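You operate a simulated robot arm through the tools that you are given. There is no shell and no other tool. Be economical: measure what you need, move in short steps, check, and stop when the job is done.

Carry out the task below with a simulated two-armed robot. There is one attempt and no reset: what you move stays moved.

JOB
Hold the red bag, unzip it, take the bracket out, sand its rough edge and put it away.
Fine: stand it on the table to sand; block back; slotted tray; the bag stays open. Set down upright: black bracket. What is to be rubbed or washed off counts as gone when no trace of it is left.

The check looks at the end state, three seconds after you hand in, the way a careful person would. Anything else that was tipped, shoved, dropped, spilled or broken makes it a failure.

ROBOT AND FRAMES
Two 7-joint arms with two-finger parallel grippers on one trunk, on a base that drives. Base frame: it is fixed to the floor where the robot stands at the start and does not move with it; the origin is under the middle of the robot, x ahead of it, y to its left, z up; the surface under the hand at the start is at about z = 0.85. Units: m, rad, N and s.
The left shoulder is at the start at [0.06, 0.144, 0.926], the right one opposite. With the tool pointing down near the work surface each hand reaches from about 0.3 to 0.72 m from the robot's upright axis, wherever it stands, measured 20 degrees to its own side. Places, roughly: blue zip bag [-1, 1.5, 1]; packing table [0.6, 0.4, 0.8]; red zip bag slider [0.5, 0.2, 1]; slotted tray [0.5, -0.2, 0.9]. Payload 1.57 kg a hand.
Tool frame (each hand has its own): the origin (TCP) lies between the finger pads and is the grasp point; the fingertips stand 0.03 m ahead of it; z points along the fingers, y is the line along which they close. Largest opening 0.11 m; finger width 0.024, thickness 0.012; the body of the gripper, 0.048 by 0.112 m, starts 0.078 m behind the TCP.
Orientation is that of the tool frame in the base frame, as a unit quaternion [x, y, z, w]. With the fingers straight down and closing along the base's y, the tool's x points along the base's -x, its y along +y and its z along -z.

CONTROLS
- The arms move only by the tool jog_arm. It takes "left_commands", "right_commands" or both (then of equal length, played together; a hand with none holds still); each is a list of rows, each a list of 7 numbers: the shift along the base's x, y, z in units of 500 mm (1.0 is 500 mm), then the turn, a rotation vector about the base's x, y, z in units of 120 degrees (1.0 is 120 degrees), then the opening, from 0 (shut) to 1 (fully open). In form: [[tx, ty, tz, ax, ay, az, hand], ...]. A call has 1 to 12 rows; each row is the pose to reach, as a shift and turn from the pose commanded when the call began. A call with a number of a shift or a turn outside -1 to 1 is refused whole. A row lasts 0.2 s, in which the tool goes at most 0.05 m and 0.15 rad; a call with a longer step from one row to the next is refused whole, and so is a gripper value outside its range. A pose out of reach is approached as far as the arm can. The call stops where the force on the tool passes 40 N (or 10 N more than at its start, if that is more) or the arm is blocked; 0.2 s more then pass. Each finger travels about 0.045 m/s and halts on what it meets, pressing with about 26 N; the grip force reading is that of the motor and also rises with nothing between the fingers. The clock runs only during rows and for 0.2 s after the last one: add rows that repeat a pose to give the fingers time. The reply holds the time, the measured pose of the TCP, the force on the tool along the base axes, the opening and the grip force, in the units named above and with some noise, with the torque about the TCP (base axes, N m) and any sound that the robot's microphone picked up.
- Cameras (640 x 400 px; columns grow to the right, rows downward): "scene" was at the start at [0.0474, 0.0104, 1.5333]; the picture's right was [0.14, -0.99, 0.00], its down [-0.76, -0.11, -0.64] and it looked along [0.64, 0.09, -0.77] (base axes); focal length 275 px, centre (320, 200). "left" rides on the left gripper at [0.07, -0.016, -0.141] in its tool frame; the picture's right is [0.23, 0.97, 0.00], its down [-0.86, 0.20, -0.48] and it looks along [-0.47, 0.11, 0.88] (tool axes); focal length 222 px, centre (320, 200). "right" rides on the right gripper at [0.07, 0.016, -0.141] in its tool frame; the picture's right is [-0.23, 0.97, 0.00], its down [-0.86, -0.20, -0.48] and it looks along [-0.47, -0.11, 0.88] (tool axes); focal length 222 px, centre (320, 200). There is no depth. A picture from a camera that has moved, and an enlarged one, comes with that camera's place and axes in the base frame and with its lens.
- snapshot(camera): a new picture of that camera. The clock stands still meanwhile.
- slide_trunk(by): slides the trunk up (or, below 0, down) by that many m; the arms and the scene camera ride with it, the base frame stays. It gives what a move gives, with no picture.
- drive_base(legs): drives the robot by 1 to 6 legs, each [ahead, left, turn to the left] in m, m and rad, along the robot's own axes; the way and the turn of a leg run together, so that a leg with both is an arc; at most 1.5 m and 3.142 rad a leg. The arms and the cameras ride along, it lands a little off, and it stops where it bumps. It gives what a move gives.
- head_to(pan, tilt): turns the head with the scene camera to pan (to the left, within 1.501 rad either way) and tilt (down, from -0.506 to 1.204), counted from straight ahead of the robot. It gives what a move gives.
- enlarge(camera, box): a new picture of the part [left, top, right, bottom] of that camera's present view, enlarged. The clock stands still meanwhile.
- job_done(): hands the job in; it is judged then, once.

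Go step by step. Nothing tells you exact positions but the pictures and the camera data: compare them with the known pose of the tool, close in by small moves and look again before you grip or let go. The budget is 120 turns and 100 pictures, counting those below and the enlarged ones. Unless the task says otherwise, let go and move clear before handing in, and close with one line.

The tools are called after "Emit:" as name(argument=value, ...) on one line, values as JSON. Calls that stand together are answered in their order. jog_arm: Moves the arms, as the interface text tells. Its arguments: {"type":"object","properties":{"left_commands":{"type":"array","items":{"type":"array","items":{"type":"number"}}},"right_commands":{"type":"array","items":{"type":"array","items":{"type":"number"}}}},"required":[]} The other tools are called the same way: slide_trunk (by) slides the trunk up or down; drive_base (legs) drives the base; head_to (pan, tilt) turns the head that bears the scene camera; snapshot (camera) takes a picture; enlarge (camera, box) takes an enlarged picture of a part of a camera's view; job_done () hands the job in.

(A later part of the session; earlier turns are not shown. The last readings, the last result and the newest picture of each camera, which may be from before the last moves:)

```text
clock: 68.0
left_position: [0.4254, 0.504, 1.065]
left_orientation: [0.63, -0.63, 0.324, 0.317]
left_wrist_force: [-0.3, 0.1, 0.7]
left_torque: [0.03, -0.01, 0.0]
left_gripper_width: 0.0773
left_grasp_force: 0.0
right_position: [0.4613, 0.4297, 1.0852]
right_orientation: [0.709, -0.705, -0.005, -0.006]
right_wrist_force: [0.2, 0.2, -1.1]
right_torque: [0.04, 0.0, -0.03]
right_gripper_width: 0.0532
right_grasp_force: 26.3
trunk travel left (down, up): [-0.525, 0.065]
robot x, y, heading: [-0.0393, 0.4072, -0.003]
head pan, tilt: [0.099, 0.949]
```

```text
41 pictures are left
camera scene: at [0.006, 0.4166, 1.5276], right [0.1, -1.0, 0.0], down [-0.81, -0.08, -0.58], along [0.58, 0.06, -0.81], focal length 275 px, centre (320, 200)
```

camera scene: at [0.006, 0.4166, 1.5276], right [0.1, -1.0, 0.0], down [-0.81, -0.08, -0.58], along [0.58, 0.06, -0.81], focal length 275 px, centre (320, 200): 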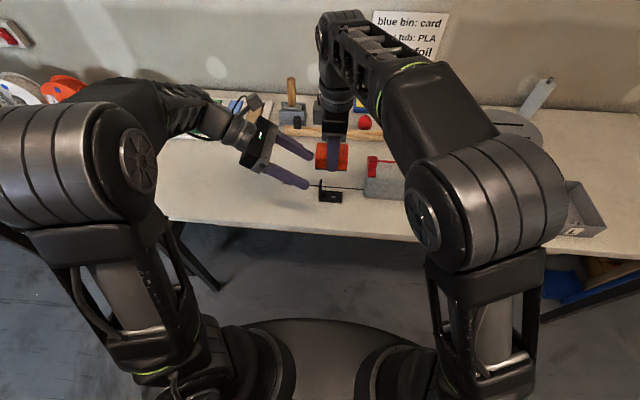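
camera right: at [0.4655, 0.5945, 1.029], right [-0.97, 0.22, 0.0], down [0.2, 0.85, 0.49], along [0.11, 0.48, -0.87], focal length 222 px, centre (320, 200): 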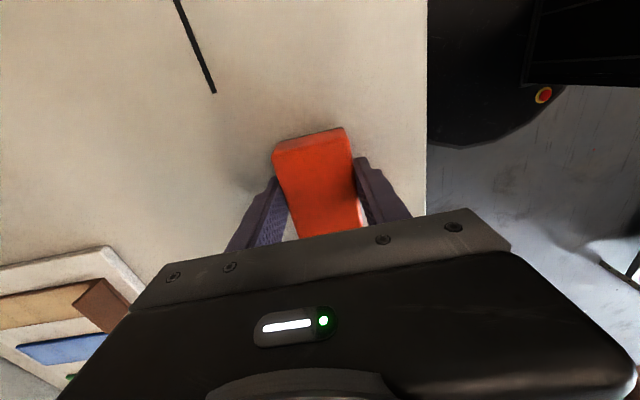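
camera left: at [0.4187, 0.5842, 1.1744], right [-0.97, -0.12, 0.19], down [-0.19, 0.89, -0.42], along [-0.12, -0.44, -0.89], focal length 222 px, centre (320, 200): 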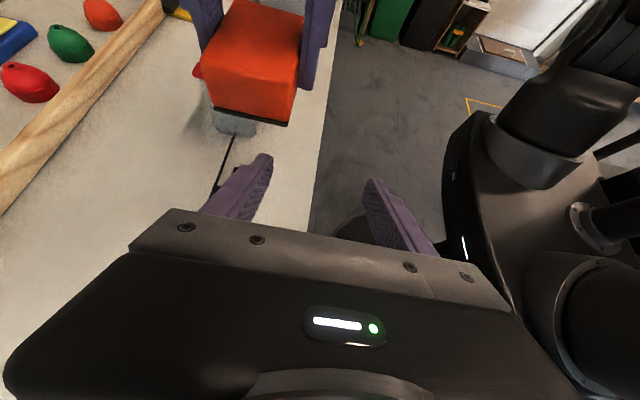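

Out-of-reach grows with height, and the final pose is actually nearer to the shoulder. I'll lower directly toward (0.50, 0.53, 0.93), staying off the bracket.

Emit:
jog_arm(left_commands=[[0.02, 0.01, -0.04, 0, 0, 0, 0.7], [0.04, 0.03, -0.08, 0, 0, 0, 0.7], [0.07, 0.05, -0.13, 0, 0, 0, 0.7], [0.1, 0.052, -0.18, 0, 0, 0, 0.7], [0.13, 0.052, -0.23, 0, 0, 0, 0.7], [0.149, 0.052, -0.27, 0, 0, 0, 0.7], [0.149, 0.052, -0.27, 0, 0, 0, 0.7]])

Emit:
snapshot(camera="left")

```text
clock: 69.6
left_position: [0.4101, 0.4693, 0.9867]
left_orientation: [-0.626, 0.632, -0.321, -0.326]
left_wrist_force: [-0.7, -0.8, 0.0]
left_torque: [0.01, -0.01, -0.02]
left_gripper_width: 0.0772
left_grasp_force: 0.1
left hand out of reach, approached as far as the arm can: row 1, 2, 3, 4, 5, 6, 7
right_position: [0.459, 0.4308, 1.0851]
right_orientation: [0.708, -0.706, -0.004, -0.006]
right_wrist_force: [-0.3, 0.0, 0.8]
right_torque: [0.02, 0.0, -0.03]
right_gripper_width: 0.0532
right_grasp_force: 26.0
trunk travel left (down, up): [-0.525, 0.065]
robot x, y, heading: [-0.0417, 0.4083, -0.003]
head pan, tilt: [0.099, 0.949]
```

```text
40 pictures are left
camera left: at [0.4267, 0.5424, 1.1257], right [-0.98, -0.12, 0.19], down [-0.19, 0.89, -0.42], along [-0.12, -0.44, -0.89], focal length 222 px, centre (320, 200)
```

left: 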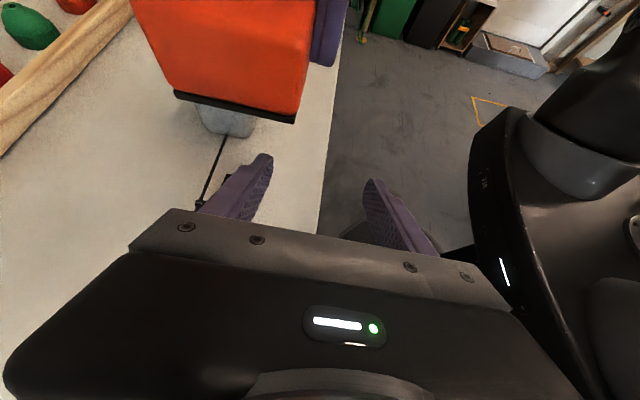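

The left wrist keeps hitting its limits in this roll. I'll unwind and use the other roll with a smaller 35° tilt from vertical, which still leaves the plate's top edge free.

Emit:
jog_arm(left_commands=[[-0.0133, 0.0317, 0.0155, 0.0298, -0.0298, -0.0572, 0.7], [-0.0267, 0.0633, 0.031, 0.0596, -0.0596, -0.1145, 0.7], [-0.04, 0.095, 0.0465, 0.0894, -0.0894, -0.1717, 0.7], [-0.0533, 0.1267, 0.062, 0.1192, -0.1192, -0.2289, 0.7], [-0.0667, 0.1583, 0.0775, 0.149, -0.149, -0.2862, 0.7], [-0.08, 0.19, 0.093, 0.1788, -0.1788, -0.3434, 0.7], [-0.0933, 0.2217, 0.1085, 0.2085, -0.2085, -0.4006, 0.7], [-0.1067, 0.2533, 0.124, 0.2383, -0.2383, -0.4579, 0.7], [-0.12, 0.285, 0.1395, 0.2681, -0.2681, -0.5151, 0.7], [-0.1333, 0.3167, 0.155, 0.2979, -0.2979, -0.5723, 0.7], [-0.1467, 0.3483, 0.1705, 0.3277, -0.3277, -0.6296, 0.7], [-0.16, 0.38, 0.186, 0.3575, -0.3575, -0.6868, 0.7]])

```text
clock: 72.2
left_position: [0.3301, 0.6646, 1.0803]
left_orientation: [0.004, 1.0, 0.007, 0.003]
left_wrist_force: [-0.5, 0.6, -0.6]
left_torque: [0.0, 0.01, 0.0]
left_gripper_width: 0.077
left_grasp_force: 0.1
right_position: [0.4593, 0.4306, 1.086]
right_orientation: [0.708, -0.706, -0.005, -0.006]
right_wrist_force: [0.2, 0.1, -1.2]
right_torque: [0.0, -0.01, 0.0]
right_gripper_width: 0.0534
right_grasp_force: 26.3
trunk travel left (down, up): [-0.525, 0.065]
robot x, y, heading: [-0.0357, 0.4116, -0.001]
head pan, tilt: [0.099, 0.949]
```

Emit:
jog_arm(left_commands=[[0.0283, -0.019, 0, -0.019, -0.019, -0.0604, 0.7], [0.0567, -0.038, 0, -0.0381, -0.0381, -0.1208, 0.7], [0.085, -0.057, 0, -0.0571, -0.0571, -0.1812, 0.7], [0.1133, -0.076, -0.02, -0.0761, -0.0761, -0.2415, 0.7], [0.1417, -0.095, -0.04, -0.0952, -0.0952, -0.3019, 0.7], [0.17, -0.114, -0.06, -0.1142, -0.1142, -0.3623, 0.7], [0.1983, -0.133, -0.08, -0.1332, -0.1332, -0.4227, 0.7], [0.2267, -0.152, -0.1, -0.1523, -0.1523, -0.4831, 0.7], [0.255, -0.171, -0.12, -0.1713, -0.1713, -0.5435, 0.7], [0.2833, -0.19, -0.14, -0.1903, -0.1903, -0.6038, 0.7], [0.3117, -0.209, -0.16, -0.2094, -0.2094, -0.6642, 0.7], [0.34, -0.228, -0.18, -0.2284, -0.2284, -0.7246, 0.7]])

Emit:
snapshot(camera="left")

Emit:
snapshot(camera="scene")

```text
clock: 74.8
left_position: [0.5017, 0.5512, 0.989]
left_orientation: [0.675, 0.672, -0.209, 0.221]
left_wrist_force: [-0.1, 0.4, 0.5]
left_torque: [0.0, 0.03, -0.02]
left_gripper_width: 0.0771
left_grasp_force: 0.1
right_position: [0.4604, 0.4309, 1.0847]
right_orientation: [0.709, -0.705, -0.004, -0.005]
right_wrist_force: [0.0, -0.2, -1.1]
right_torque: [-0.02, 0.04, 0.0]
right_gripper_width: 0.0532
right_grasp_force: 25.9
trunk travel left (down, up): [-0.525, 0.065]
robot x, y, heading: [-0.0393, 0.4124, -0.003]
head pan, tilt: [0.099, 0.949]
```

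```text
39 pictures are left
camera left: at [0.4826, 0.6885, 1.0641], right [0.98, 0.19, -0.12], down [0.19, -0.42, 0.89], along [0.12, -0.89, -0.44], focal length 222 px, centre (320, 200)
```

left: 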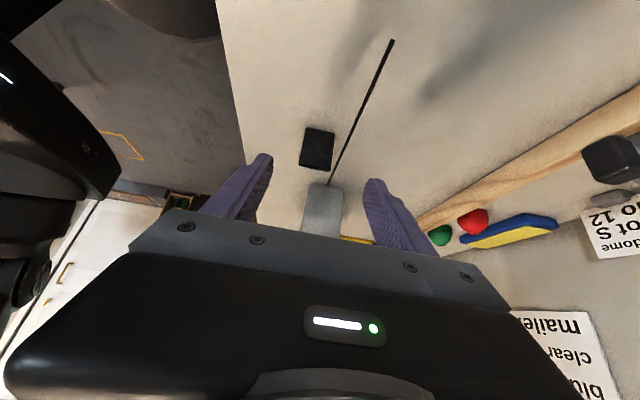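

```text
38 pictures are left
camera scene: at [0.0068, 0.4169, 1.5276], right [0.1, -1.0, 0.0], down [-0.81, -0.08, -0.58], along [0.58, 0.06, -0.81], focal length 275 px, centre (320, 200)
```

scene: 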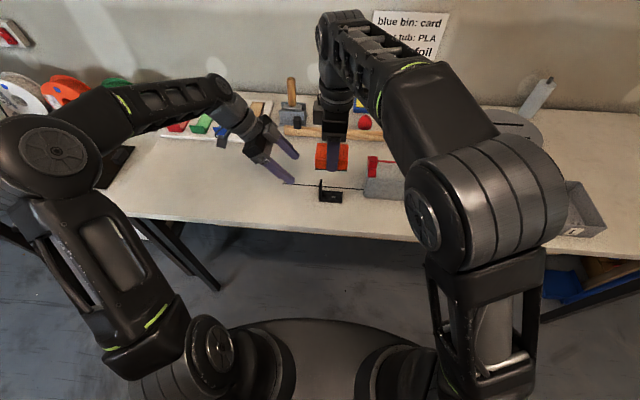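

The left hand is well placed with the plate centred (x≈0.501). Advancing along the fingers to straddle the plate.

Emit:
jog_arm(left_commands=[[-0.002, -0.04, -0.06, 0, 0, 0, 0.7], [-0.002, -0.08, -0.12, 0, 0, 0, 0.7], [-0.002, -0.115, -0.17, 0, 0, 0, 0.7], [-0.002, -0.14, -0.204, 0, 0, 0, 0.7], [-0.002, -0.14, -0.204, 0, 0, 0, 0.7]])

Emit:
snapshot(camera="left")

Emit:
enlarge(camera="scene", box=[240, 130, 380, 220])

```text
clock: 76.0
left_position: [0.5005, 0.4822, 0.8876]
left_orientation: [0.675, 0.672, -0.209, 0.22]
left_wrist_force: [0.5, 0.1, -0.1]
left_torque: [-0.02, -0.03, -0.03]
left_gripper_width: 0.0769
left_grasp_force: 0.0
right_position: [0.46, 0.4306, 1.0845]
right_orientation: [0.708, -0.706, -0.004, -0.006]
right_wrist_force: [-0.1, 0.2, -1.0]
right_torque: [0.01, 0.01, 0.04]
right_gripper_width: 0.0532
right_grasp_force: 26.1
trunk travel left (down, up): [-0.525, 0.065]
robot x, y, heading: [-0.0353, 0.4071, -0.002]
head pan, tilt: [0.099, 0.949]
```

```text
37 pictures are left
camera left: at [0.4814, 0.6201, 0.9623], right [0.98, 0.19, -0.12], down [0.19, -0.42, 0.89], along [0.12, -0.89, -0.45], focal length 222 px, centre (320, 200)
```

left: 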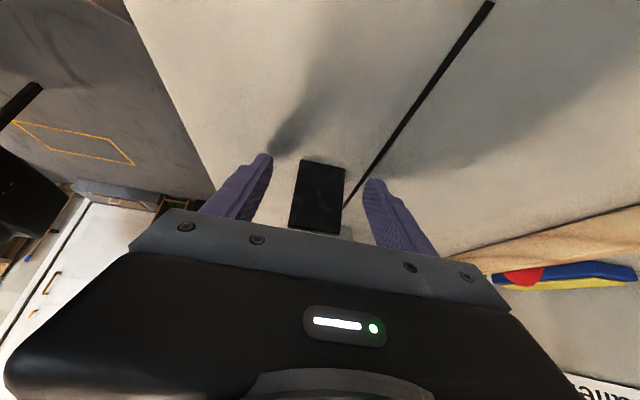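

```text
4.44 times, centred on (310, 175) of scene
camera zoom: at [0.0059, 0.4167, 1.5276], right [0.1, -1.0, 0.0], down [-0.81, -0.08, -0.58], along [0.58, 0.06, -0.81], focal length 1223 px, centre (364, 311)
```

zoom: 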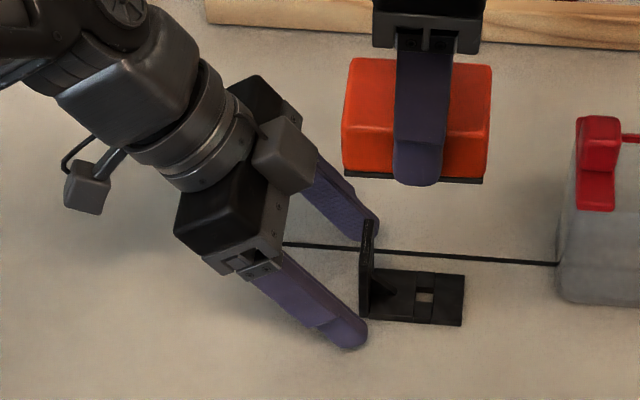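

Shift 7 mm further so the pads overlap the plate better, then close.

Emit:
jog_arm(left_commands=[[0, -0.014, 0, 0, 0, 0, 0.7], [0, -0.014, 0, 0, 0, 0, 0.5], [0, -0.014, 0, 0, 0, 0, 0.4], [0, -0.014, 0, 0, 0, 0, 0.25], [0, -0.014, 0, 0, 0, 0, 0.25], [0, -0.014, 0, 0, 0, 0, 0.25]])

Emit:
enlarge(camera="scene", box=[240, 130, 380, 220])

Emit:
enlarge(camera="left", box=[220, 120, 440, 260])

```text
clock: 77.4
left_position: [0.5017, 0.4735, 0.8866]
left_orientation: [0.674, 0.674, -0.209, 0.22]
left_wrist_force: [0.1, -0.7, 0.0]
left_torque: [0.01, 0.0, -0.03]
left_gripper_width: 0.0392
left_grasp_force: 26.2
right_position: [0.4595, 0.4301, 1.0851]
right_orientation: [0.708, -0.706, -0.005, -0.006]
right_wrist_force: [-0.3, 0.6, -1.1]
right_torque: [0.0, 0.0, -0.03]
right_gripper_width: 0.053
right_grasp_force: 26.0
trunk travel left (down, up): [-0.525, 0.065]
robot x, y, heading: [-0.0383, 0.4079, -0.006]
head pan, tilt: [0.099, 0.949]
```

```text
4.44 times, centred on (310, 175) of scene
camera zoom: at [0.006, 0.4167, 1.5276], right [0.1, -1.0, 0.0], down [-0.81, -0.08, -0.58], along [0.58, 0.06, -0.81], focal length 1223 px, centre (364, 311)
```

zoom: 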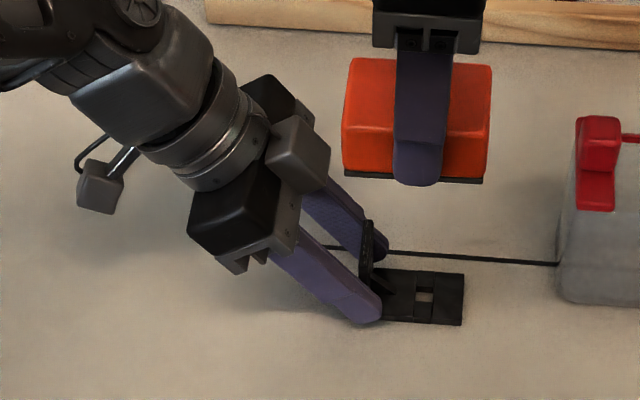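

```text
2.86 times, centred on (330, 190) of left
camera zoom: at [0.4819, 0.6121, 0.9631], right [0.98, 0.19, -0.12], down [0.19, -0.42, 0.89], along [0.12, -0.89, -0.45], focal length 635 px, centre (291, 229)
```

zoom: 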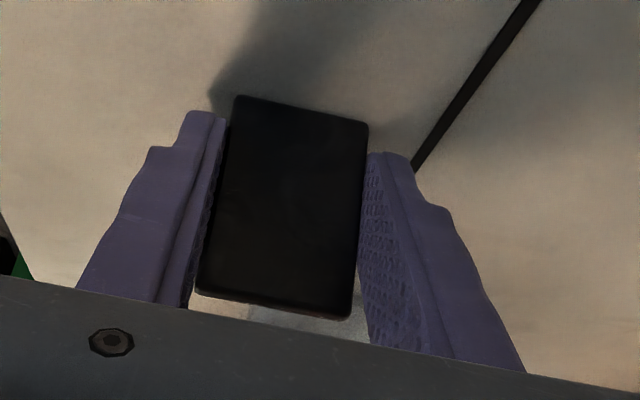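

The plate is held firmly (39 mm). Bringing the block over the plate top: to (0.50, 0.434), just above contact.

Emit:
jog_arm(right_commands=[[0.04, 0.004, 0, 0, 0, 0, 0.3], [0.081, 0.008, -0.06, 0, 0, 0, 0.3], [0.081, 0.008, -0.14, 0, 0, 0, 0.3], [0.081, 0.008, -0.21, 0, 0, 0, 0.3], [0.081, 0.008, -0.252, 0, 0, 0, 0.3], [0.081, 0.008, -0.252, 0, 0, 0, 0.3]])

Emit:
enlarge(camera="scene", box=[240, 130, 380, 220])

Emit:
enlarge(camera="left", box=[200, 100, 460, 260])

```text
clock: 78.8
left_position: [0.501, 0.4744, 0.8879]
left_orientation: [0.674, 0.673, -0.209, 0.221]
left_wrist_force: [0.3, 0.6, 0.3]
left_torque: [0.02, 0.0, 0.0]
left_gripper_width: 0.0393
left_grasp_force: 25.9
right_position: [0.5023, 0.4362, 0.961]
right_orientation: [0.708, -0.707, -0.004, -0.005]
right_wrist_force: [-0.6, 0.3, -0.7]
right_torque: [0.02, -0.03, -0.02]
right_gripper_width: 0.0533
right_grasp_force: 25.5
right hand out of reach, approached as far as the arm can: row 1
trunk travel left (down, up): [-0.525, 0.065]
robot x, y, heading: [-0.0389, 0.4075, -0.003]
head pan, tilt: [0.099, 0.949]
```

```text
4.44 times, centred on (310, 175) of scene
camera zoom: at [0.0059, 0.4167, 1.5276], right [0.1, -1.0, 0.0], down [-0.81, -0.08, -0.58], along [0.58, 0.06, -0.81], focal length 1223 px, centre (364, 311)
```

zoom: 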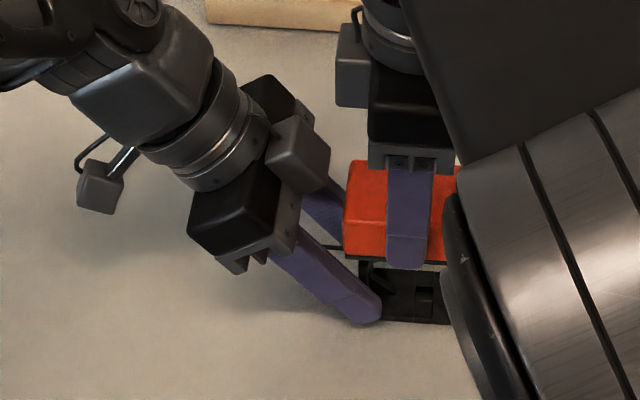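

```text
2.46 times, centred on (330, 180) of left
camera zoom: at [0.4819, 0.6121, 0.9631], right [0.98, 0.19, -0.12], down [0.19, -0.42, 0.89], along [0.12, -0.89, -0.45], focal length 547 px, centre (295, 249)
```

zoom: 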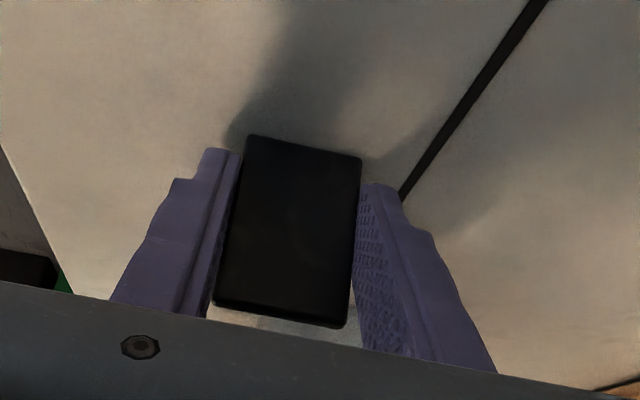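

Block is over the plate. Lowering gently to contact.

Emit:
jog_arm(right_commands=[[0, 0, -0.008, 0, 0, 0, 0.3], [0, 0, -0.014, 0, 0, 0, 0.3], [0, 0, -0.02, 0, 0, 0, 0.3], [0, 0, -0.024, 0, 0, 0, 0.3], [0, 0, -0.024, 0, 0, 0, 0.3]])

```text
clock: 80.0
left_position: [0.5003, 0.4744, 0.8877]
left_orientation: [0.673, 0.674, -0.208, 0.221]
left_wrist_force: [5.8, -0.1, -7.7]
left_torque: [-0.24, 0.47, 0.2]
left_gripper_width: 0.039
left_grasp_force: 26.0
right_position: [0.5011, 0.4351, 0.9496]
right_orientation: [0.708, -0.706, -0.004, -0.007]
right_wrist_force: [-3.2, -1.4, 16.4]
right_torque: [0.52, -0.19, 0.08]
right_gripper_width: 0.0531
right_grasp_force: 26.2
trunk travel left (down, up): [-0.525, 0.065]
robot x, y, heading: [-0.0375, 0.4084, -0.008]
head pan, tilt: [0.099, 0.949]
```

Contact at about 16 N. Stroking along x.

Emit:
jog_arm(right_commands=[[0.02, 0, 0, 0, 0, 0, 0.3], [0.036, 0, 0, 0, 0, 0, 0.3], [0.01, 0, 0, 0, 0, 0, 0.3], [-0.02, 0, 0, 0, 0, 0, 0.3], [-0.036, 0, 0, 0, 0, 0, 0.3], [-0.01, 0, 0, 0, 0, 0, 0.3], [0.02, 0, 0, 0, 0, 0, 0.3], [0.036, 0, 0, 0, 0, 0, 0.3], [0.01, 0, 0, 0, 0, 0, 0.3], [-0.02, 0, 0, 0, 0, 0, 0.3], [-0.036, 0, 0, 0, 0, 0, 0.3], [0, 0, 0, 0, 0, 0, 0.3]])

Emit:
jog_arm(right_commands=[[0.02, 0, 0, 0, 0, 0, 0.3], [0.036, 0, 0, 0, 0, 0, 0.3], [0.01, 0, 0, 0, 0, 0, 0.3], [-0.02, 0, 0, 0, 0, 0, 0.3], [-0.036, 0, 0, 0, 0, 0, 0.3], [-0.01, 0, 0, 0, 0, 0, 0.3], [0.02, 0, 0, 0, 0, 0, 0.3], [0.036, 0, 0, 0, 0, 0, 0.3], [0.01, 0, 0, 0, 0, 0, 0.3], [-0.02, 0, 0, 0, 0, 0, 0.3], [-0.036, 0, 0, 0, 0, 0, 0.3], [0, 0, 0, 0, 0, 0, 0.3]])

```text
clock: 82.6
left_position: [0.5019, 0.475, 0.8879]
left_orientation: [0.673, 0.674, -0.208, 0.221]
left_wrist_force: [7.6, 4.8, -8.8]
left_torque: [-0.03, 0.3, -0.01]
left_gripper_width: 0.0388
left_grasp_force: 25.6
right_position: [0.4978, 0.4358, 0.9471]
right_orientation: [0.708, -0.706, -0.005, -0.004]
right_wrist_force: [-5.5, -4.7, 10.3]
right_torque: [0.12, 0.04, 0.21]
right_gripper_width: 0.0535
right_grasp_force: 25.8
trunk travel left (down, up): [-0.525, 0.065]
robot x, y, heading: [-0.0378, 0.4109, -0.001]
head pan, tilt: [0.099, 0.949]
```

```text
clock: 83.2
left_position: [0.5056, 0.478, 0.888]
left_orientation: [0.671, 0.677, -0.203, 0.224]
left_wrist_force: [4.1, 0.3, -3.0]
left_torque: [0.0, 0.17, -0.02]
left_gripper_width: 0.0389
left_grasp_force: 26.2
right_position: [0.5092, 0.4364, 0.9462]
right_orientation: [0.71, -0.704, -0.009, 0.001]
right_wrist_force: [-5.3, 0.0, 2.1]
right_torque: [0.08, 0.12, 0.22]
right_gripper_width: 0.0554
right_grasp_force: 26.1
trunk travel left (down, up): [-0.525, 0.065]
robot x, y, heading: [-0.0381, 0.4113, -0.002]
head pan, tilt: [0.099, 0.949]
stopped in row 2 (left hand): the force on the tool passed its limit at 45 N (the readings are from after the stop); the commanded pose is now the measured one
```

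Something loaded the left hand. Lifting the block to inspect.

Emit:
jog_arm(right_commands=[[0, 0, 0.02, 0, 0, 0, 0.3], [0, 0, 0.08, 0, 0, 0, 0.3], [0, -0.02, 0.16, 0, 0, 0, 0.3], [0, -0.04, 0.22, 0, 0, 0, 0.3]])

Emit:
enlarge(camera="scene", box=[240, 110, 380, 220])

Emit:
snapshot(camera="right")

Emit:
enlarge(camera="left", box=[200, 40, 460, 260])

```text
clock: 84.2
left_position: [0.5063, 0.4782, 0.8889]
left_orientation: [0.671, 0.677, -0.202, 0.224]
left_wrist_force: [0.4, 0.1, 0.5]
left_torque: [0.01, 0.04, 0.0]
left_gripper_width: 0.039
left_grasp_force: 26.3
right_position: [0.5088, 0.4136, 1.0574]
right_orientation: [0.708, -0.706, -0.008, -0.002]
right_wrist_force: [0.7, 0.3, -0.9]
right_torque: [0.0, 0.01, -0.01]
right_gripper_width: 0.0532
right_grasp_force: 26.1
trunk travel left (down, up): [-0.525, 0.065]
robot x, y, heading: [-0.0404, 0.4089, -0.002]
head pan, tilt: [0.099, 0.949]
```

```text
3.64 times, centred on (310, 165) of scene
camera zoom: at [0.0058, 0.4153, 1.5275], right [0.1, -1.0, 0.0], down [-0.81, -0.08, -0.58], along [0.58, 0.06, -0.81], focal length 1001 px, centre (356, 327)
```

zoom: 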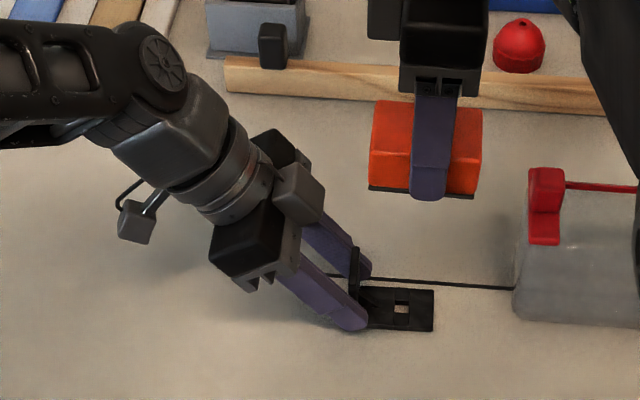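

```text
30 pictures are left
camera right: at [0.4939, 0.3404, 1.1981], right [-0.98, 0.22, 0.01], down [0.2, 0.85, 0.49], along [0.1, 0.48, -0.87], focal length 222 px, centre (320, 200)
```

right: 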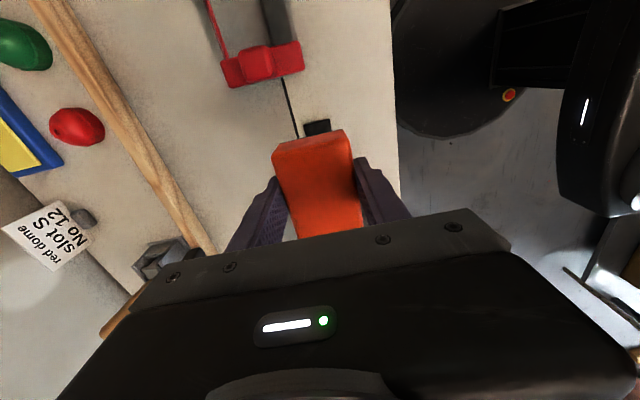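

```text
1.82 times, centred on (330, 150) of left
camera zoom: at [0.4846, 0.6141, 0.9642], right [0.97, 0.2, -0.1], down [0.18, -0.42, 0.89], along [0.13, -0.88, -0.45], focal length 404 px, centre (302, 291)
```

zoom: 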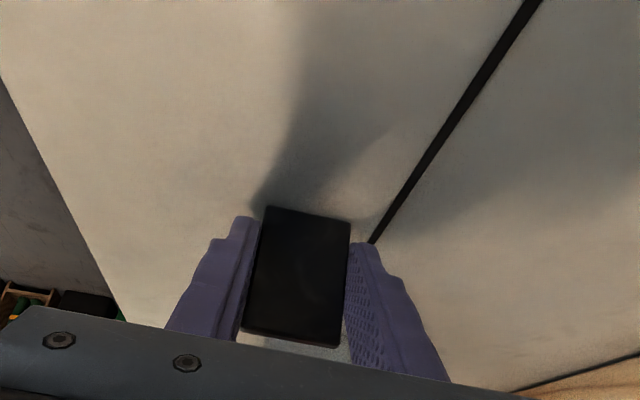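

Emit:
enlarge(camera="scene", box=[306, 172, 334, 192])

```text
16.00 times, centred on (320, 182) of scene
camera zoom: at [0.0058, 0.4153, 1.5275], right [0.1, -1.0, 0.0], down [-0.81, -0.08, -0.58], along [0.58, 0.06, -0.81], focal length 4404 px, centre (320, 488)
```

zoom: 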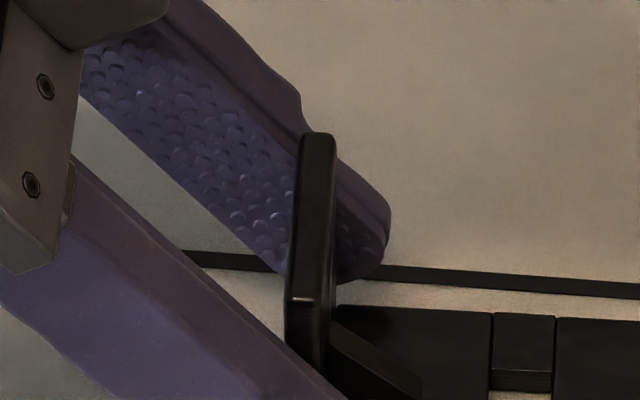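

The scratches look gone from above. Checking from the right wrist camera for any remainder, especially at the front corner.

Emit:
jog_arm(right_commands=[[-0.02, -0.08, 0.05, 0, 0, 0, 0.3], [-0.04, -0.16, 0.05, 0, 0, 0, 0.3], [-0.04, -0.2, 0.05, 0, 0, 0, 0.3]])

Emit:
enlarge(camera="right", box=[270, 130, 370, 230])

Emit:
enlarge(camera="scene", box=[313, 176, 325, 190])

```text
clock: 85.0
left_position: [0.5054, 0.4781, 0.8881]
left_orientation: [0.672, 0.676, -0.204, 0.224]
left_wrist_force: [-0.4, 0.1, 1.1]
left_torque: [-0.07, 0.04, -0.04]
left_gripper_width: 0.0392
left_grasp_force: 25.8
right_position: [0.4895, 0.3146, 1.0812]
right_orientation: [0.71, -0.704, -0.009, 0.001]
right_wrist_force: [-0.3, 0.3, 0.1]
right_torque: [0.06, -0.01, 0.01]
right_gripper_width: 0.0531
right_grasp_force: 26.3
right hand out of reach, approached as far as the arm can: row 1
trunk travel left (down, up): [-0.525, 0.065]
robot x, y, heading: [-0.0379, 0.4083, -0.004]
head pan, tilt: [0.099, 0.949]
```

```text
4.00 times, centred on (320, 180) of right
camera zoom: at [0.4763, 0.2427, 1.2227], right [-0.98, 0.22, 0.02], down [0.2, 0.85, 0.49], along [0.09, 0.48, -0.87], focal length 888 px, centre (320, 280)
```

zoom: 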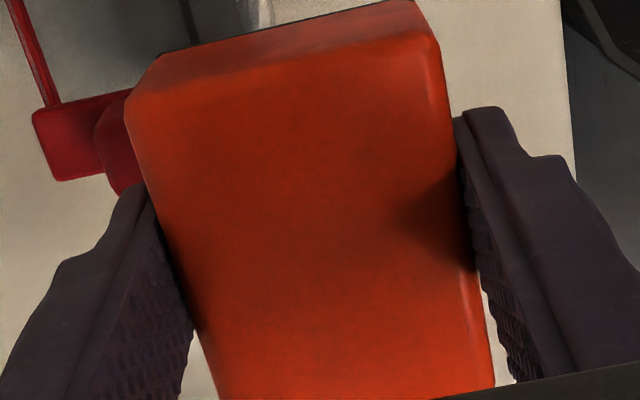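

```text
16.00 times, centred on (319, 183) of scene
camera zoom: at [0.006, 0.4162, 1.5276], right [0.1, -1.0, 0.0], down [-0.81, -0.08, -0.58], along [0.58, 0.06, -0.81], focal length 4404 px, centre (336, 472)
```

zoom: 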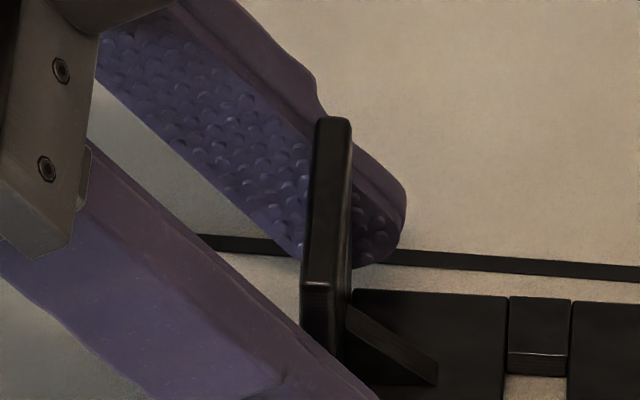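

The edge is clean in the enlarged view. Releasing the bracket with the left hand and backing it out along its fingers.

Emit:
jog_arm(left_commands=[[0, 0, 0, 0, 0, 0, 0.45], [0, 0, 0, 0, 0, 0, 0.6], [0, 0, 0, 0, 0, 0, 0.7], [0, 0, 0, 0, 0, 0, 0.7], [0, 0.03, 0.04, 0, 0, 0, 0.7], [0, 0.07, 0.1, 0, 0, 0, 0.7], [0, 0.11, 0.16, 0, 0, 0, 0.7], [0, 0.14, 0.22, 0, 0, 0, 0.7], [-0.04, 0.18, 0.28, 0, 0, 0, 0.7], [-0.1, 0.22, 0.33, 0, 0, 0, 0.7], [-0.16, 0.26, 0.36, 0, 0, 0, 0.7]])

Emit:
enlarge(camera="scene", box=[260, 140, 380, 220])

```text
clock: 87.3
left_position: [0.4244, 0.6072, 1.0692]
left_orientation: [0.672, 0.676, -0.203, 0.224]
left_wrist_force: [0.0, 0.5, -0.5]
left_torque: [-0.04, 0.0, -0.01]
left_gripper_width: 0.0768
left_grasp_force: 0.0
right_position: [0.489, 0.316, 1.0822]
right_orientation: [0.71, -0.705, -0.01, 0.001]
right_wrist_force: [-0.4, 0.0, -1.3]
right_torque: [0.0, 0.01, 0.02]
right_gripper_width: 0.0532
right_grasp_force: 26.0
trunk travel left (down, up): [-0.525, 0.065]
robot x, y, heading: [-0.0382, 0.4116, -0.003]
head pan, tilt: [0.099, 0.949]
```

```text
5.00 times, centred on (320, 180) of scene
camera zoom: at [0.0049, 0.4166, 1.5276], right [0.09, -1.0, 0.0], down [-0.81, -0.08, -0.58], along [0.58, 0.06, -0.81], focal length 1376 px, centre (320, 300)
```

zoom: 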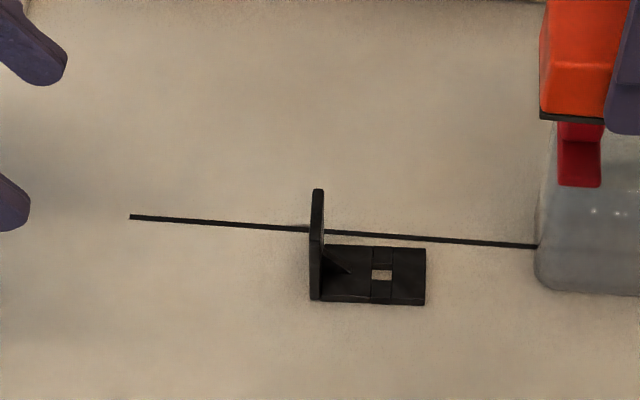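

Bracket stands undisturbed. Driving left to return the block.

Emit:
drive_base(legs=[[0, 0.24, 0]])

```text
clock: 89.1
left_position: [0.4292, 0.8512, 1.0683]
left_orientation: [0.672, 0.676, -0.203, 0.224]
left_wrist_force: [-0.1, 0.8, -0.7]
left_torque: [-0.05, 0.02, 0.0]
left_gripper_width: 0.0769
left_grasp_force: 0.1
right_position: [0.4916, 0.5594, 1.0813]
right_orientation: [0.708, -0.706, -0.009, 0.001]
right_wrist_force: [-0.1, 0.1, -0.9]
right_torque: [-0.04, 0.05, 0.0]
right_gripper_width: 0.0533
right_grasp_force: 26.3
trunk travel left (down, up): [-0.525, 0.065]
robot x, y, heading: [-0.0361, 0.6558, -0.002]
head pan, tilt: [0.099, 0.949]
```

Emit:
jog_arm(right_commands=[[-0.005, 0.06, 0, 0, 0, 0, 0.3], [-0.01, 0.12, 0, 0, 0, 0, 0.3], [-0.02, 0.18, -0.03, 0, 0, 0, 0.3], [-0.021, 0.215, -0.1, 0, 0, 0, 0.3], [-0.021, 0.215, -0.18, 0, 0, 0, 0.3], [-0.021, 0.215, -0.26, 0, 0, 0, 0.3], [-0.021, 0.215, -0.32, 0, 0, 0, 0.3], [-0.021, 0.215, -0.32, 0, 0, 0, 0.3]])

Emit:
enlarge(camera="scene", box=[270, 140, 390, 220])

```text
clock: 90.9
left_position: [0.428, 0.851, 1.0678]
left_orientation: [0.672, 0.675, -0.203, 0.224]
left_wrist_force: [-0.1, -0.2, 0.0]
left_torque: [-0.02, -0.03, -0.04]
left_gripper_width: 0.0768
left_grasp_force: 0.1
right_position: [0.478, 0.6667, 0.9217]
right_orientation: [0.708, -0.706, -0.009, 0.001]
right_wrist_force: [-0.5, 0.4, -1.5]
right_torque: [0.0, -0.01, 0.02]
right_gripper_width: 0.053
right_grasp_force: 26.0
trunk travel left (down, up): [-0.525, 0.065]
robot x, y, heading: [-0.0329, 0.6533, -0.009]
head pan, tilt: [0.099, 0.949]
```

```text
5.00 times, centred on (330, 180) of scene
camera zoom: at [0.0071, 0.6605, 1.5276], right [0.09, -1.0, 0.0], down [-0.81, -0.08, -0.58], along [0.58, 0.05, -0.81], focal length 1376 px, centre (270, 300)
```

zoom: 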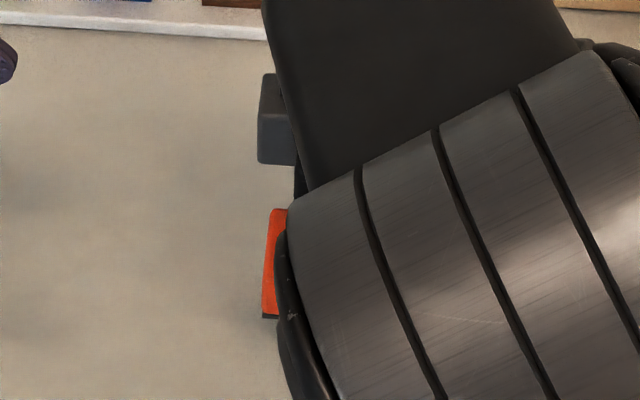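

Lowering the block to the table at its original spot.

Emit:
jog_arm(right_commands=[[0.005, 0, -0.03, 0, 0, 0, 0.3], [0.005, 0, -0.055, 0, 0, 0, 0.3], [0.005, 0, -0.066, 0, 0, 0, 0.3], [0.005, 0, -0.069, 0, 0, 0, 0.3], [0.005, 0, -0.072, 0, 0, 0, 0.3]])

```text
clock: 92.1
left_position: [0.4268, 0.8507, 1.0686]
left_orientation: [0.673, 0.676, -0.203, 0.224]
left_wrist_force: [-0.2, -0.4, 0.1]
left_torque: [-0.02, -0.03, 0.0]
left_gripper_width: 0.0771
left_grasp_force: 0.1
right_position: [0.4823, 0.667, 0.8869]
right_orientation: [0.709, -0.705, -0.008, -0.001]
right_wrist_force: [-2.5, 1.2, 17.5]
right_torque: [-0.55, -0.31, -0.04]
right_gripper_width: 0.0534
right_grasp_force: 26.3
trunk travel left (down, up): [-0.525, 0.065]
robot x, y, heading: [-0.0361, 0.6534, -0.007]
head pan, tilt: [0.099, 0.949]
```

In contact. Releasing the block and lifting.

Emit:
jog_arm(right_commands=[[0, 0, 0.004, 0, 0, 0, 0.55], [0, 0, 0.004, 0, 0, 0, 0.75], [0, 0, 0.004, 0, 0, 0, 0.85], [0, 0, 0.004, 0, 0, 0, 0.85], [0, 0, 0.06, 0, 0, 0, 0.85], [0, 0, 0.14, 0, 0, 0, 0.85], [0, 0, 0.22, 0, 0, 0, 0.85], [0, -0.03, 0.3, 0, 0, 0, 0.85], [0, -0.08, 0.36, 0, 0, 0, 0.85], [0, -0.16, 0.38, 0, 0, 0, 0.85], [-0.02, -0.24, 0.38, 0, 0, 0, 0.85], [-0.06, -0.32, 0.38, 0, 0, 0, 0.85]])

Emit:
jog_arm(right_commands=[[0, 0, 0, 0, 0, -0.068, 0.85], [0, 0, 0, 0, 0, -0.136, 0.7], [0, 0, 0, 0, 0, -0.204, 0.6], [0, 0, 0, 0, 0, -0.272, 0.5], [0, 0, 0, 0, 0, -0.34, 0.4], [0, 0, 0, 0, 0, -0.409, 0.4], [0, 0, 0, 0, 0, -0.477, 0.4], [0, 0, 0, 0, 0, -0.545, 0.4], [0, 0, 0, 0, 0, -0.613, 0.4], [0, 0, 0, 0, 0, -0.682, 0.4], [0, 0, 0, 0, 0, -0.75, 0.4]])

Emit:
snapshot(camera="scene")

Emit:
snapshot(camera="right")

```text
clock: 94.7
left_position: [0.4277, 0.8495, 1.0678]
left_orientation: [0.672, 0.675, -0.203, 0.225]
left_wrist_force: [0.4, 0.6, -0.8]
left_torque: [0.0, 0.02, 0.01]
left_gripper_width: 0.0769
left_grasp_force: 0.0
right_position: [0.4511, 0.5062, 1.0752]
right_orientation: [0.709, -0.706, -0.009, 0.001]
right_wrist_force: [-0.1, -0.2, 0.5]
right_torque: [0.03, -0.02, -0.01]
right_gripper_width: 0.0933
right_grasp_force: 0.1
trunk travel left (down, up): [-0.525, 0.065]
robot x, y, heading: [-0.0329, 0.6574, -0.009]
head pan, tilt: [0.099, 0.949]
```

```text
clock: 97.1
left_position: [0.428, 0.8499, 1.0683]
left_orientation: [0.673, 0.676, -0.203, 0.223]
left_wrist_force: [-0.1, 0.0, 0.0]
left_torque: [-0.04, 0.04, -0.02]
left_gripper_width: 0.077
left_grasp_force: 0.0
right_position: [0.4531, 0.5062, 1.0766]
right_orientation: [-0.001, 1.0, 0.008, 0.007]
right_wrist_force: [0.7, -0.7, 0.2]
right_torque: [-0.04, -0.01, -0.02]
right_gripper_width: 0.0439
right_grasp_force: 0.1
trunk travel left (down, up): [-0.525, 0.065]
robot x, y, heading: [-0.0396, 0.6552, -0.011]
head pan, tilt: [0.099, 0.949]
```

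```text
23 pictures are left
camera scene: at [0.0072, 0.6606, 1.5276], right [0.09, -1.0, 0.0], down [-0.81, -0.08, -0.58], along [0.58, 0.05, -0.81], focal length 275 px, centre (320, 200)
```

scene: 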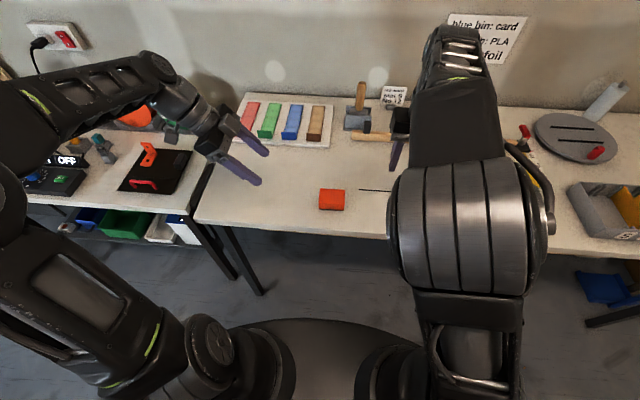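

```text
22 pictures are left
camera right: at [0.3819, 0.5201, 1.2168], right [0.23, 0.97, 0.02], down [0.85, -0.21, 0.49], along [0.48, -0.1, -0.87], focal length 222 px, centre (320, 200)
```

right: 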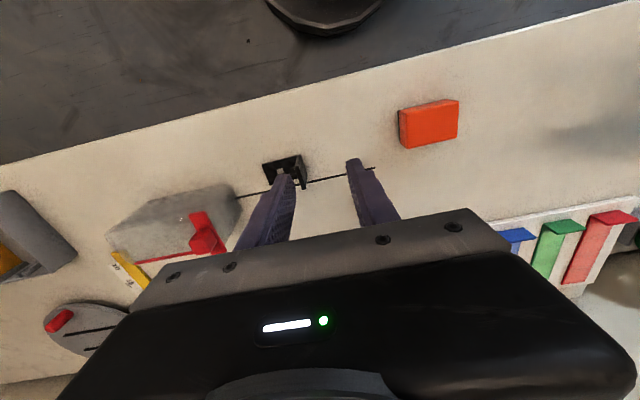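

Emit:
enlarge(camera="right", box=[250, 140, 330, 200])

```text
6.67 times, centred on (290, 170) of right
camera zoom: at [0.3819, 0.5201, 1.2168], right [0.23, 0.97, 0.02], down [0.85, -0.21, 0.49], along [0.48, -0.1, -0.87], focal length 1481 px, centre (520, 400)
```

zoom: 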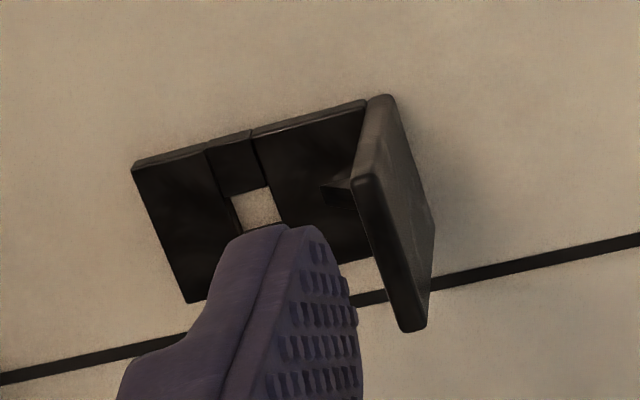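

The edge is verified clean. Plate centre at (0.507, 0.465). Moving the right hand above it.

Emit:
jog_arm(right_commands=[[0.04, -0.03, 0, 0, 0, 0, 0.4], [0.08, -0.06, 0, 0, 0, 0, 0.4], [0.108, -0.082, -0.06, 0, 0, 0, 0.4], [0.108, -0.082, -0.13, 0, 0, 0, 0.4], [0.108, -0.082, -0.19, 0, 0, 0, 0.4], [0.108, -0.082, -0.19, 0, 0, 0, 0.4]])

Emit:
enlarge(camera="right", box=[230, 110, 410, 240])

```text
clock: 98.5
left_position: [0.4275, 0.8499, 1.0692]
left_orientation: [0.672, 0.676, -0.203, 0.224]
left_wrist_force: [0.4, -0.2, 0.2]
left_torque: [0.02, 0.01, -0.02]
left_gripper_width: 0.0771
left_grasp_force: 0.0
right_position: [0.5064, 0.4625, 0.9769]
right_orientation: [-0.003, 1.0, 0.007, 0.006]
right_wrist_force: [-0.2, 0.7, 0.1]
right_torque: [-0.01, 0.01, 0.04]
right_gripper_width: 0.0438
right_grasp_force: 0.0
trunk travel left (down, up): [-0.525, 0.065]
robot x, y, heading: [-0.0338, 0.6534, -0.003]
head pan, tilt: [0.099, 0.949]
```

```text
3.08 times, centred on (320, 175) of right
camera zoom: at [0.4355, 0.4773, 1.1189], right [0.22, 0.97, 0.02], down [0.85, -0.2, 0.49], along [0.48, -0.09, -0.87], focal length 684 px, centre (320, 277)
```

zoom: 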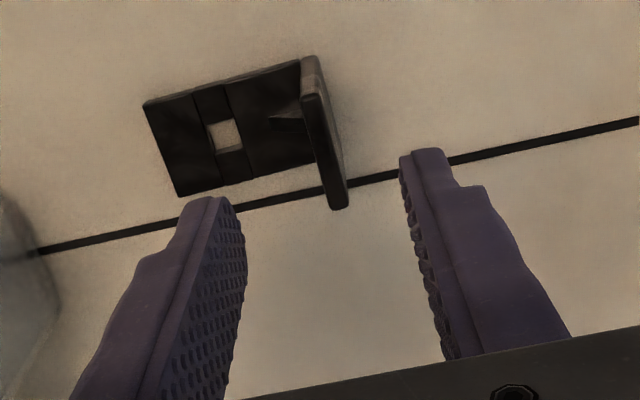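

Centred. Descending and gripping the plate.

Emit:
jog_arm(right_commands=[[0, 0.004, -0.06, 0, 0, 0, 0.4], [0, 0.004, -0.11, 0, 0, 0, 0.4], [0, 0.004, -0.128, 0, 0, 0, 0.4], [0, 0.004, -0.128, 0, 0, 0, 0.25], [0, 0.004, -0.128, 0, 0, 0, 0.1], [0, 0.004, -0.128, 0, 0, 0, 0], [0, 0.004, -0.128, 0, 0, 0, 0], [0, 0.004, -0.128, 0, 0, 0, 0]])

```text
clock: 100.3
left_position: [0.4267, 0.8507, 1.0689]
left_orientation: [0.673, 0.675, -0.204, 0.224]
left_wrist_force: [-0.4, 0.3, -0.2]
left_torque: [0.02, 0.0, 0.0]
left_gripper_width: 0.077
left_grasp_force: 0.0
right_position: [0.5054, 0.4656, 0.9145]
right_orientation: [-0.002, 1.0, 0.007, 0.006]
right_wrist_force: [0.2, -1.1, 3.5]
right_torque: [-0.26, -0.01, 0.0]
right_gripper_width: 0.0055
right_grasp_force: 25.9
trunk travel left (down, up): [-0.525, 0.065]
robot x, y, heading: [-0.0367, 0.6527, -0.01]
head pan, tilt: [0.099, 0.949]
```

Gripped (5.5 mm). Lifting, pulling both arms back, then driving right to the tray.

Emit:
jog_arm(right_commands=[[0, 0, 0.06, 0, 0, 0, 0], [0, 0, 0.14, 0, 0, 0, 0], [0, 0, 0.22, 0, 0, 0, 0], [0, 0, 0.3, 0, 0, 0, 0], [-0.03, 0, 0.36, 0, 0, 0, 0], [-0.08, 0, 0.38, 0, 0, 0, 0], [-0.12, 0, 0.38, 0, 0, 0, 0]], left_commands=[[-0.03, 0, 0.02, 0, 0, 0, 0.7], [-0.06, 0, 0.04, 0, 0, 0, 0.7], [-0.09, 0.02, 0.06, 0, 0, 0, 0.7], [-0.12, 0.04, 0.08, 0, 0, 0, 0.7], [-0.12, 0.06, 0.1, 0, 0, 0, 0.7], [-0.12, 0.08, 0.1, 0, 0, 0, 0.7], [-0.12, 0.08, 0.1, 0, 0, 0, 0.7]])

Emit:
drive_base(legs=[[0, -0.6, 0]])

Emit:
head_to(pan=-0.3, tilt=0.95)

Emit:
snapshot(camera="scene")

Emit:
snapshot(camera="right")

```text
clock: 101.9
left_position: [0.3676, 0.8805, 1.1216]
left_orientation: [0.673, 0.677, -0.196, 0.225]
left_wrist_force: [0.0, 0.0, 0.9]
left_torque: [0.01, 0.0, 0.0]
left_gripper_width: 0.0769
left_grasp_force: 0.1
left hand out of reach, approached as far as the arm can: row 6
right_position: [0.445, 0.4675, 1.1064]
right_orientation: [-0.001, 1.0, 0.007, 0.006]
right_wrist_force: [0.0, 0.3, -0.6]
right_torque: [0.01, 0.0, 0.0]
right_gripper_width: 0.0057
right_grasp_force: 26.0
trunk travel left (down, up): [-0.525, 0.065]
robot x, y, heading: [-0.0351, 0.651, -0.009]
head pan, tilt: [0.099, 0.949]
```

```text
clock: 105.4
left_position: [0.3634, 0.2751, 1.1204]
left_orientation: [0.673, 0.676, -0.197, 0.226]
left_wrist_force: [-0.5, 0.5, 0.0]
left_torque: [0.01, -0.04, 0.0]
left_gripper_width: 0.0771
left_grasp_force: 0.1
right_position: [0.4423, -0.1399, 1.105]
right_orientation: [-0.003, 1.0, 0.007, 0.006]
right_wrist_force: [-0.2, 0.0, -0.4]
right_torque: [0.03, 0.01, 0.01]
right_gripper_width: 0.0059
right_grasp_force: 26.4
trunk travel left (down, up): [-0.525, 0.065]
robot x, y, heading: [-0.0398, 0.0521, -0.012]
head pan, tilt: [0.099, 0.949]
```

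```text
clock: 106.2
left_position: [0.3637, 0.2758, 1.1209]
left_orientation: [0.673, 0.676, -0.197, 0.225]
left_wrist_force: [0.0, -0.8, -0.4]
left_torque: [0.0, 0.03, -0.01]
left_gripper_width: 0.0767
left_grasp_force: 0.1
right_position: [0.4405, -0.1393, 1.1061]
right_orientation: [-0.002, 1.0, 0.007, 0.007]
right_wrist_force: [-0.3, -0.2, 0.1]
right_torque: [0.02, 0.0, 0.02]
right_gripper_width: 0.0057
right_grasp_force: 25.8
trunk travel left (down, up): [-0.525, 0.065]
robot x, y, heading: [-0.0408, 0.0477, -0.006]
head pan, tilt: [-0.3, 0.949]
```

```text
19 pictures are left
camera scene: at [-0.0004, 0.0259, 1.5276], right [-0.3, -0.95, 0.0], down [-0.78, 0.25, -0.58], along [0.55, -0.18, -0.81], focal length 275 px, centre (320, 200)
```

scene: 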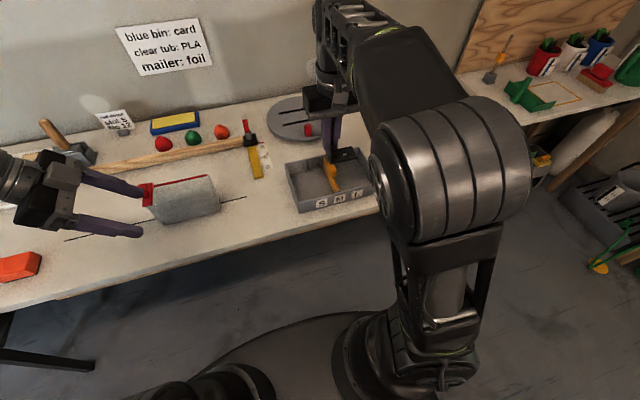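

```text
18 pictures are left
camera right: at [0.37, -0.1255, 1.2468], right [0.22, 0.97, 0.02], down [0.85, -0.2, 0.49], along [0.48, -0.1, -0.87], focal length 222 px, centre (320, 200)
```

right: 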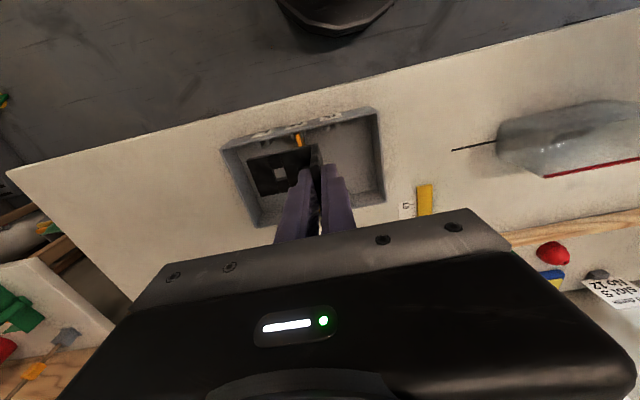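

Tray spans x 0.432–0.591, y −0.05 to −0.31, rim z≈0.896, with the divider at y≈−0.175. I'll set the bracket in the left compartment with the plate at (0.511, −0.088). Moving over it first.

Emit:
jog_arm(right_commands=[[0.047, 0.034, 0, 0, 0, 0, 0], [0.094, 0.068, 0, 0, 0, 0, 0], [0.141, 0.103, 0, 0, 0, 0, 0], [0.141, 0.103, -0.07, 0, 0, 0, 0], [0.141, 0.103, -0.14, 0, 0, 0, 0], [0.141, 0.103, -0.2, 0, 0, 0, 0], [0.141, 0.103, -0.2, 0, 0, 0, 0]])

Emit:
enlarge(camera="right", box=[150, 20, 450, 240])

Emit:
enlarge(camera="scene", box=[270, 110, 400, 220])

```text
clock: 107.8
left_position: [0.3637, 0.2747, 1.1196]
left_orientation: [0.673, 0.676, -0.196, 0.225]
left_wrist_force: [0.6, -0.3, 0.5]
left_torque: [-0.02, 0.02, 0.0]
left_gripper_width: 0.0768
left_grasp_force: 0.1
right_position: [0.5122, -0.0889, 1.008]
right_orientation: [-0.001, 1.0, 0.007, 0.006]
right_wrist_force: [-0.3, 0.2, -0.3]
right_torque: [0.02, 0.01, -0.03]
right_gripper_width: 0.0058
right_grasp_force: 26.4
right hand out of reach, approached as far as the arm can: row 3
trunk travel left (down, up): [-0.525, 0.065]
robot x, y, heading: [-0.0415, 0.0451, -0.011]
head pan, tilt: [-0.3, 0.949]
```

```text
1.82 times, centred on (300, 130) of right
camera zoom: at [0.4421, -0.0763, 1.1474], right [0.22, 0.97, 0.02], down [0.85, -0.2, 0.49], along [0.48, -0.1, -0.87], focal length 404 px, centre (356, 327)
```

zoom: 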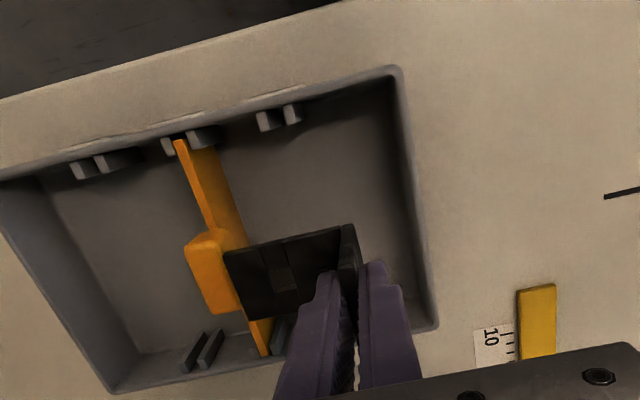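

```text
3.64 times, centred on (335, 165) of scene
camera zoom: at [-0.0006, 0.026, 1.5276], right [-0.3, -0.95, 0.0], down [-0.77, 0.25, -0.58], along [0.55, -0.18, -0.81], focal length 1001 px, centre (266, 327)
```

zoom: 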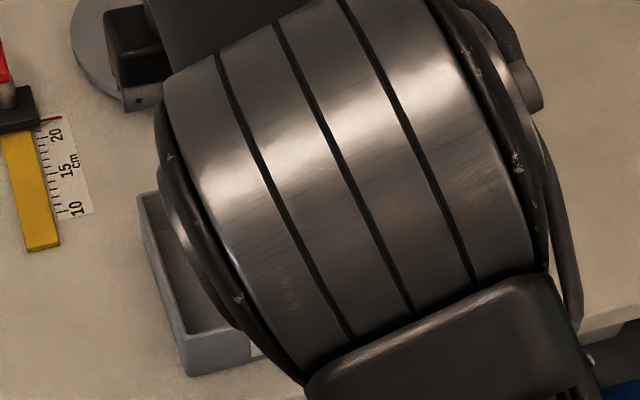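

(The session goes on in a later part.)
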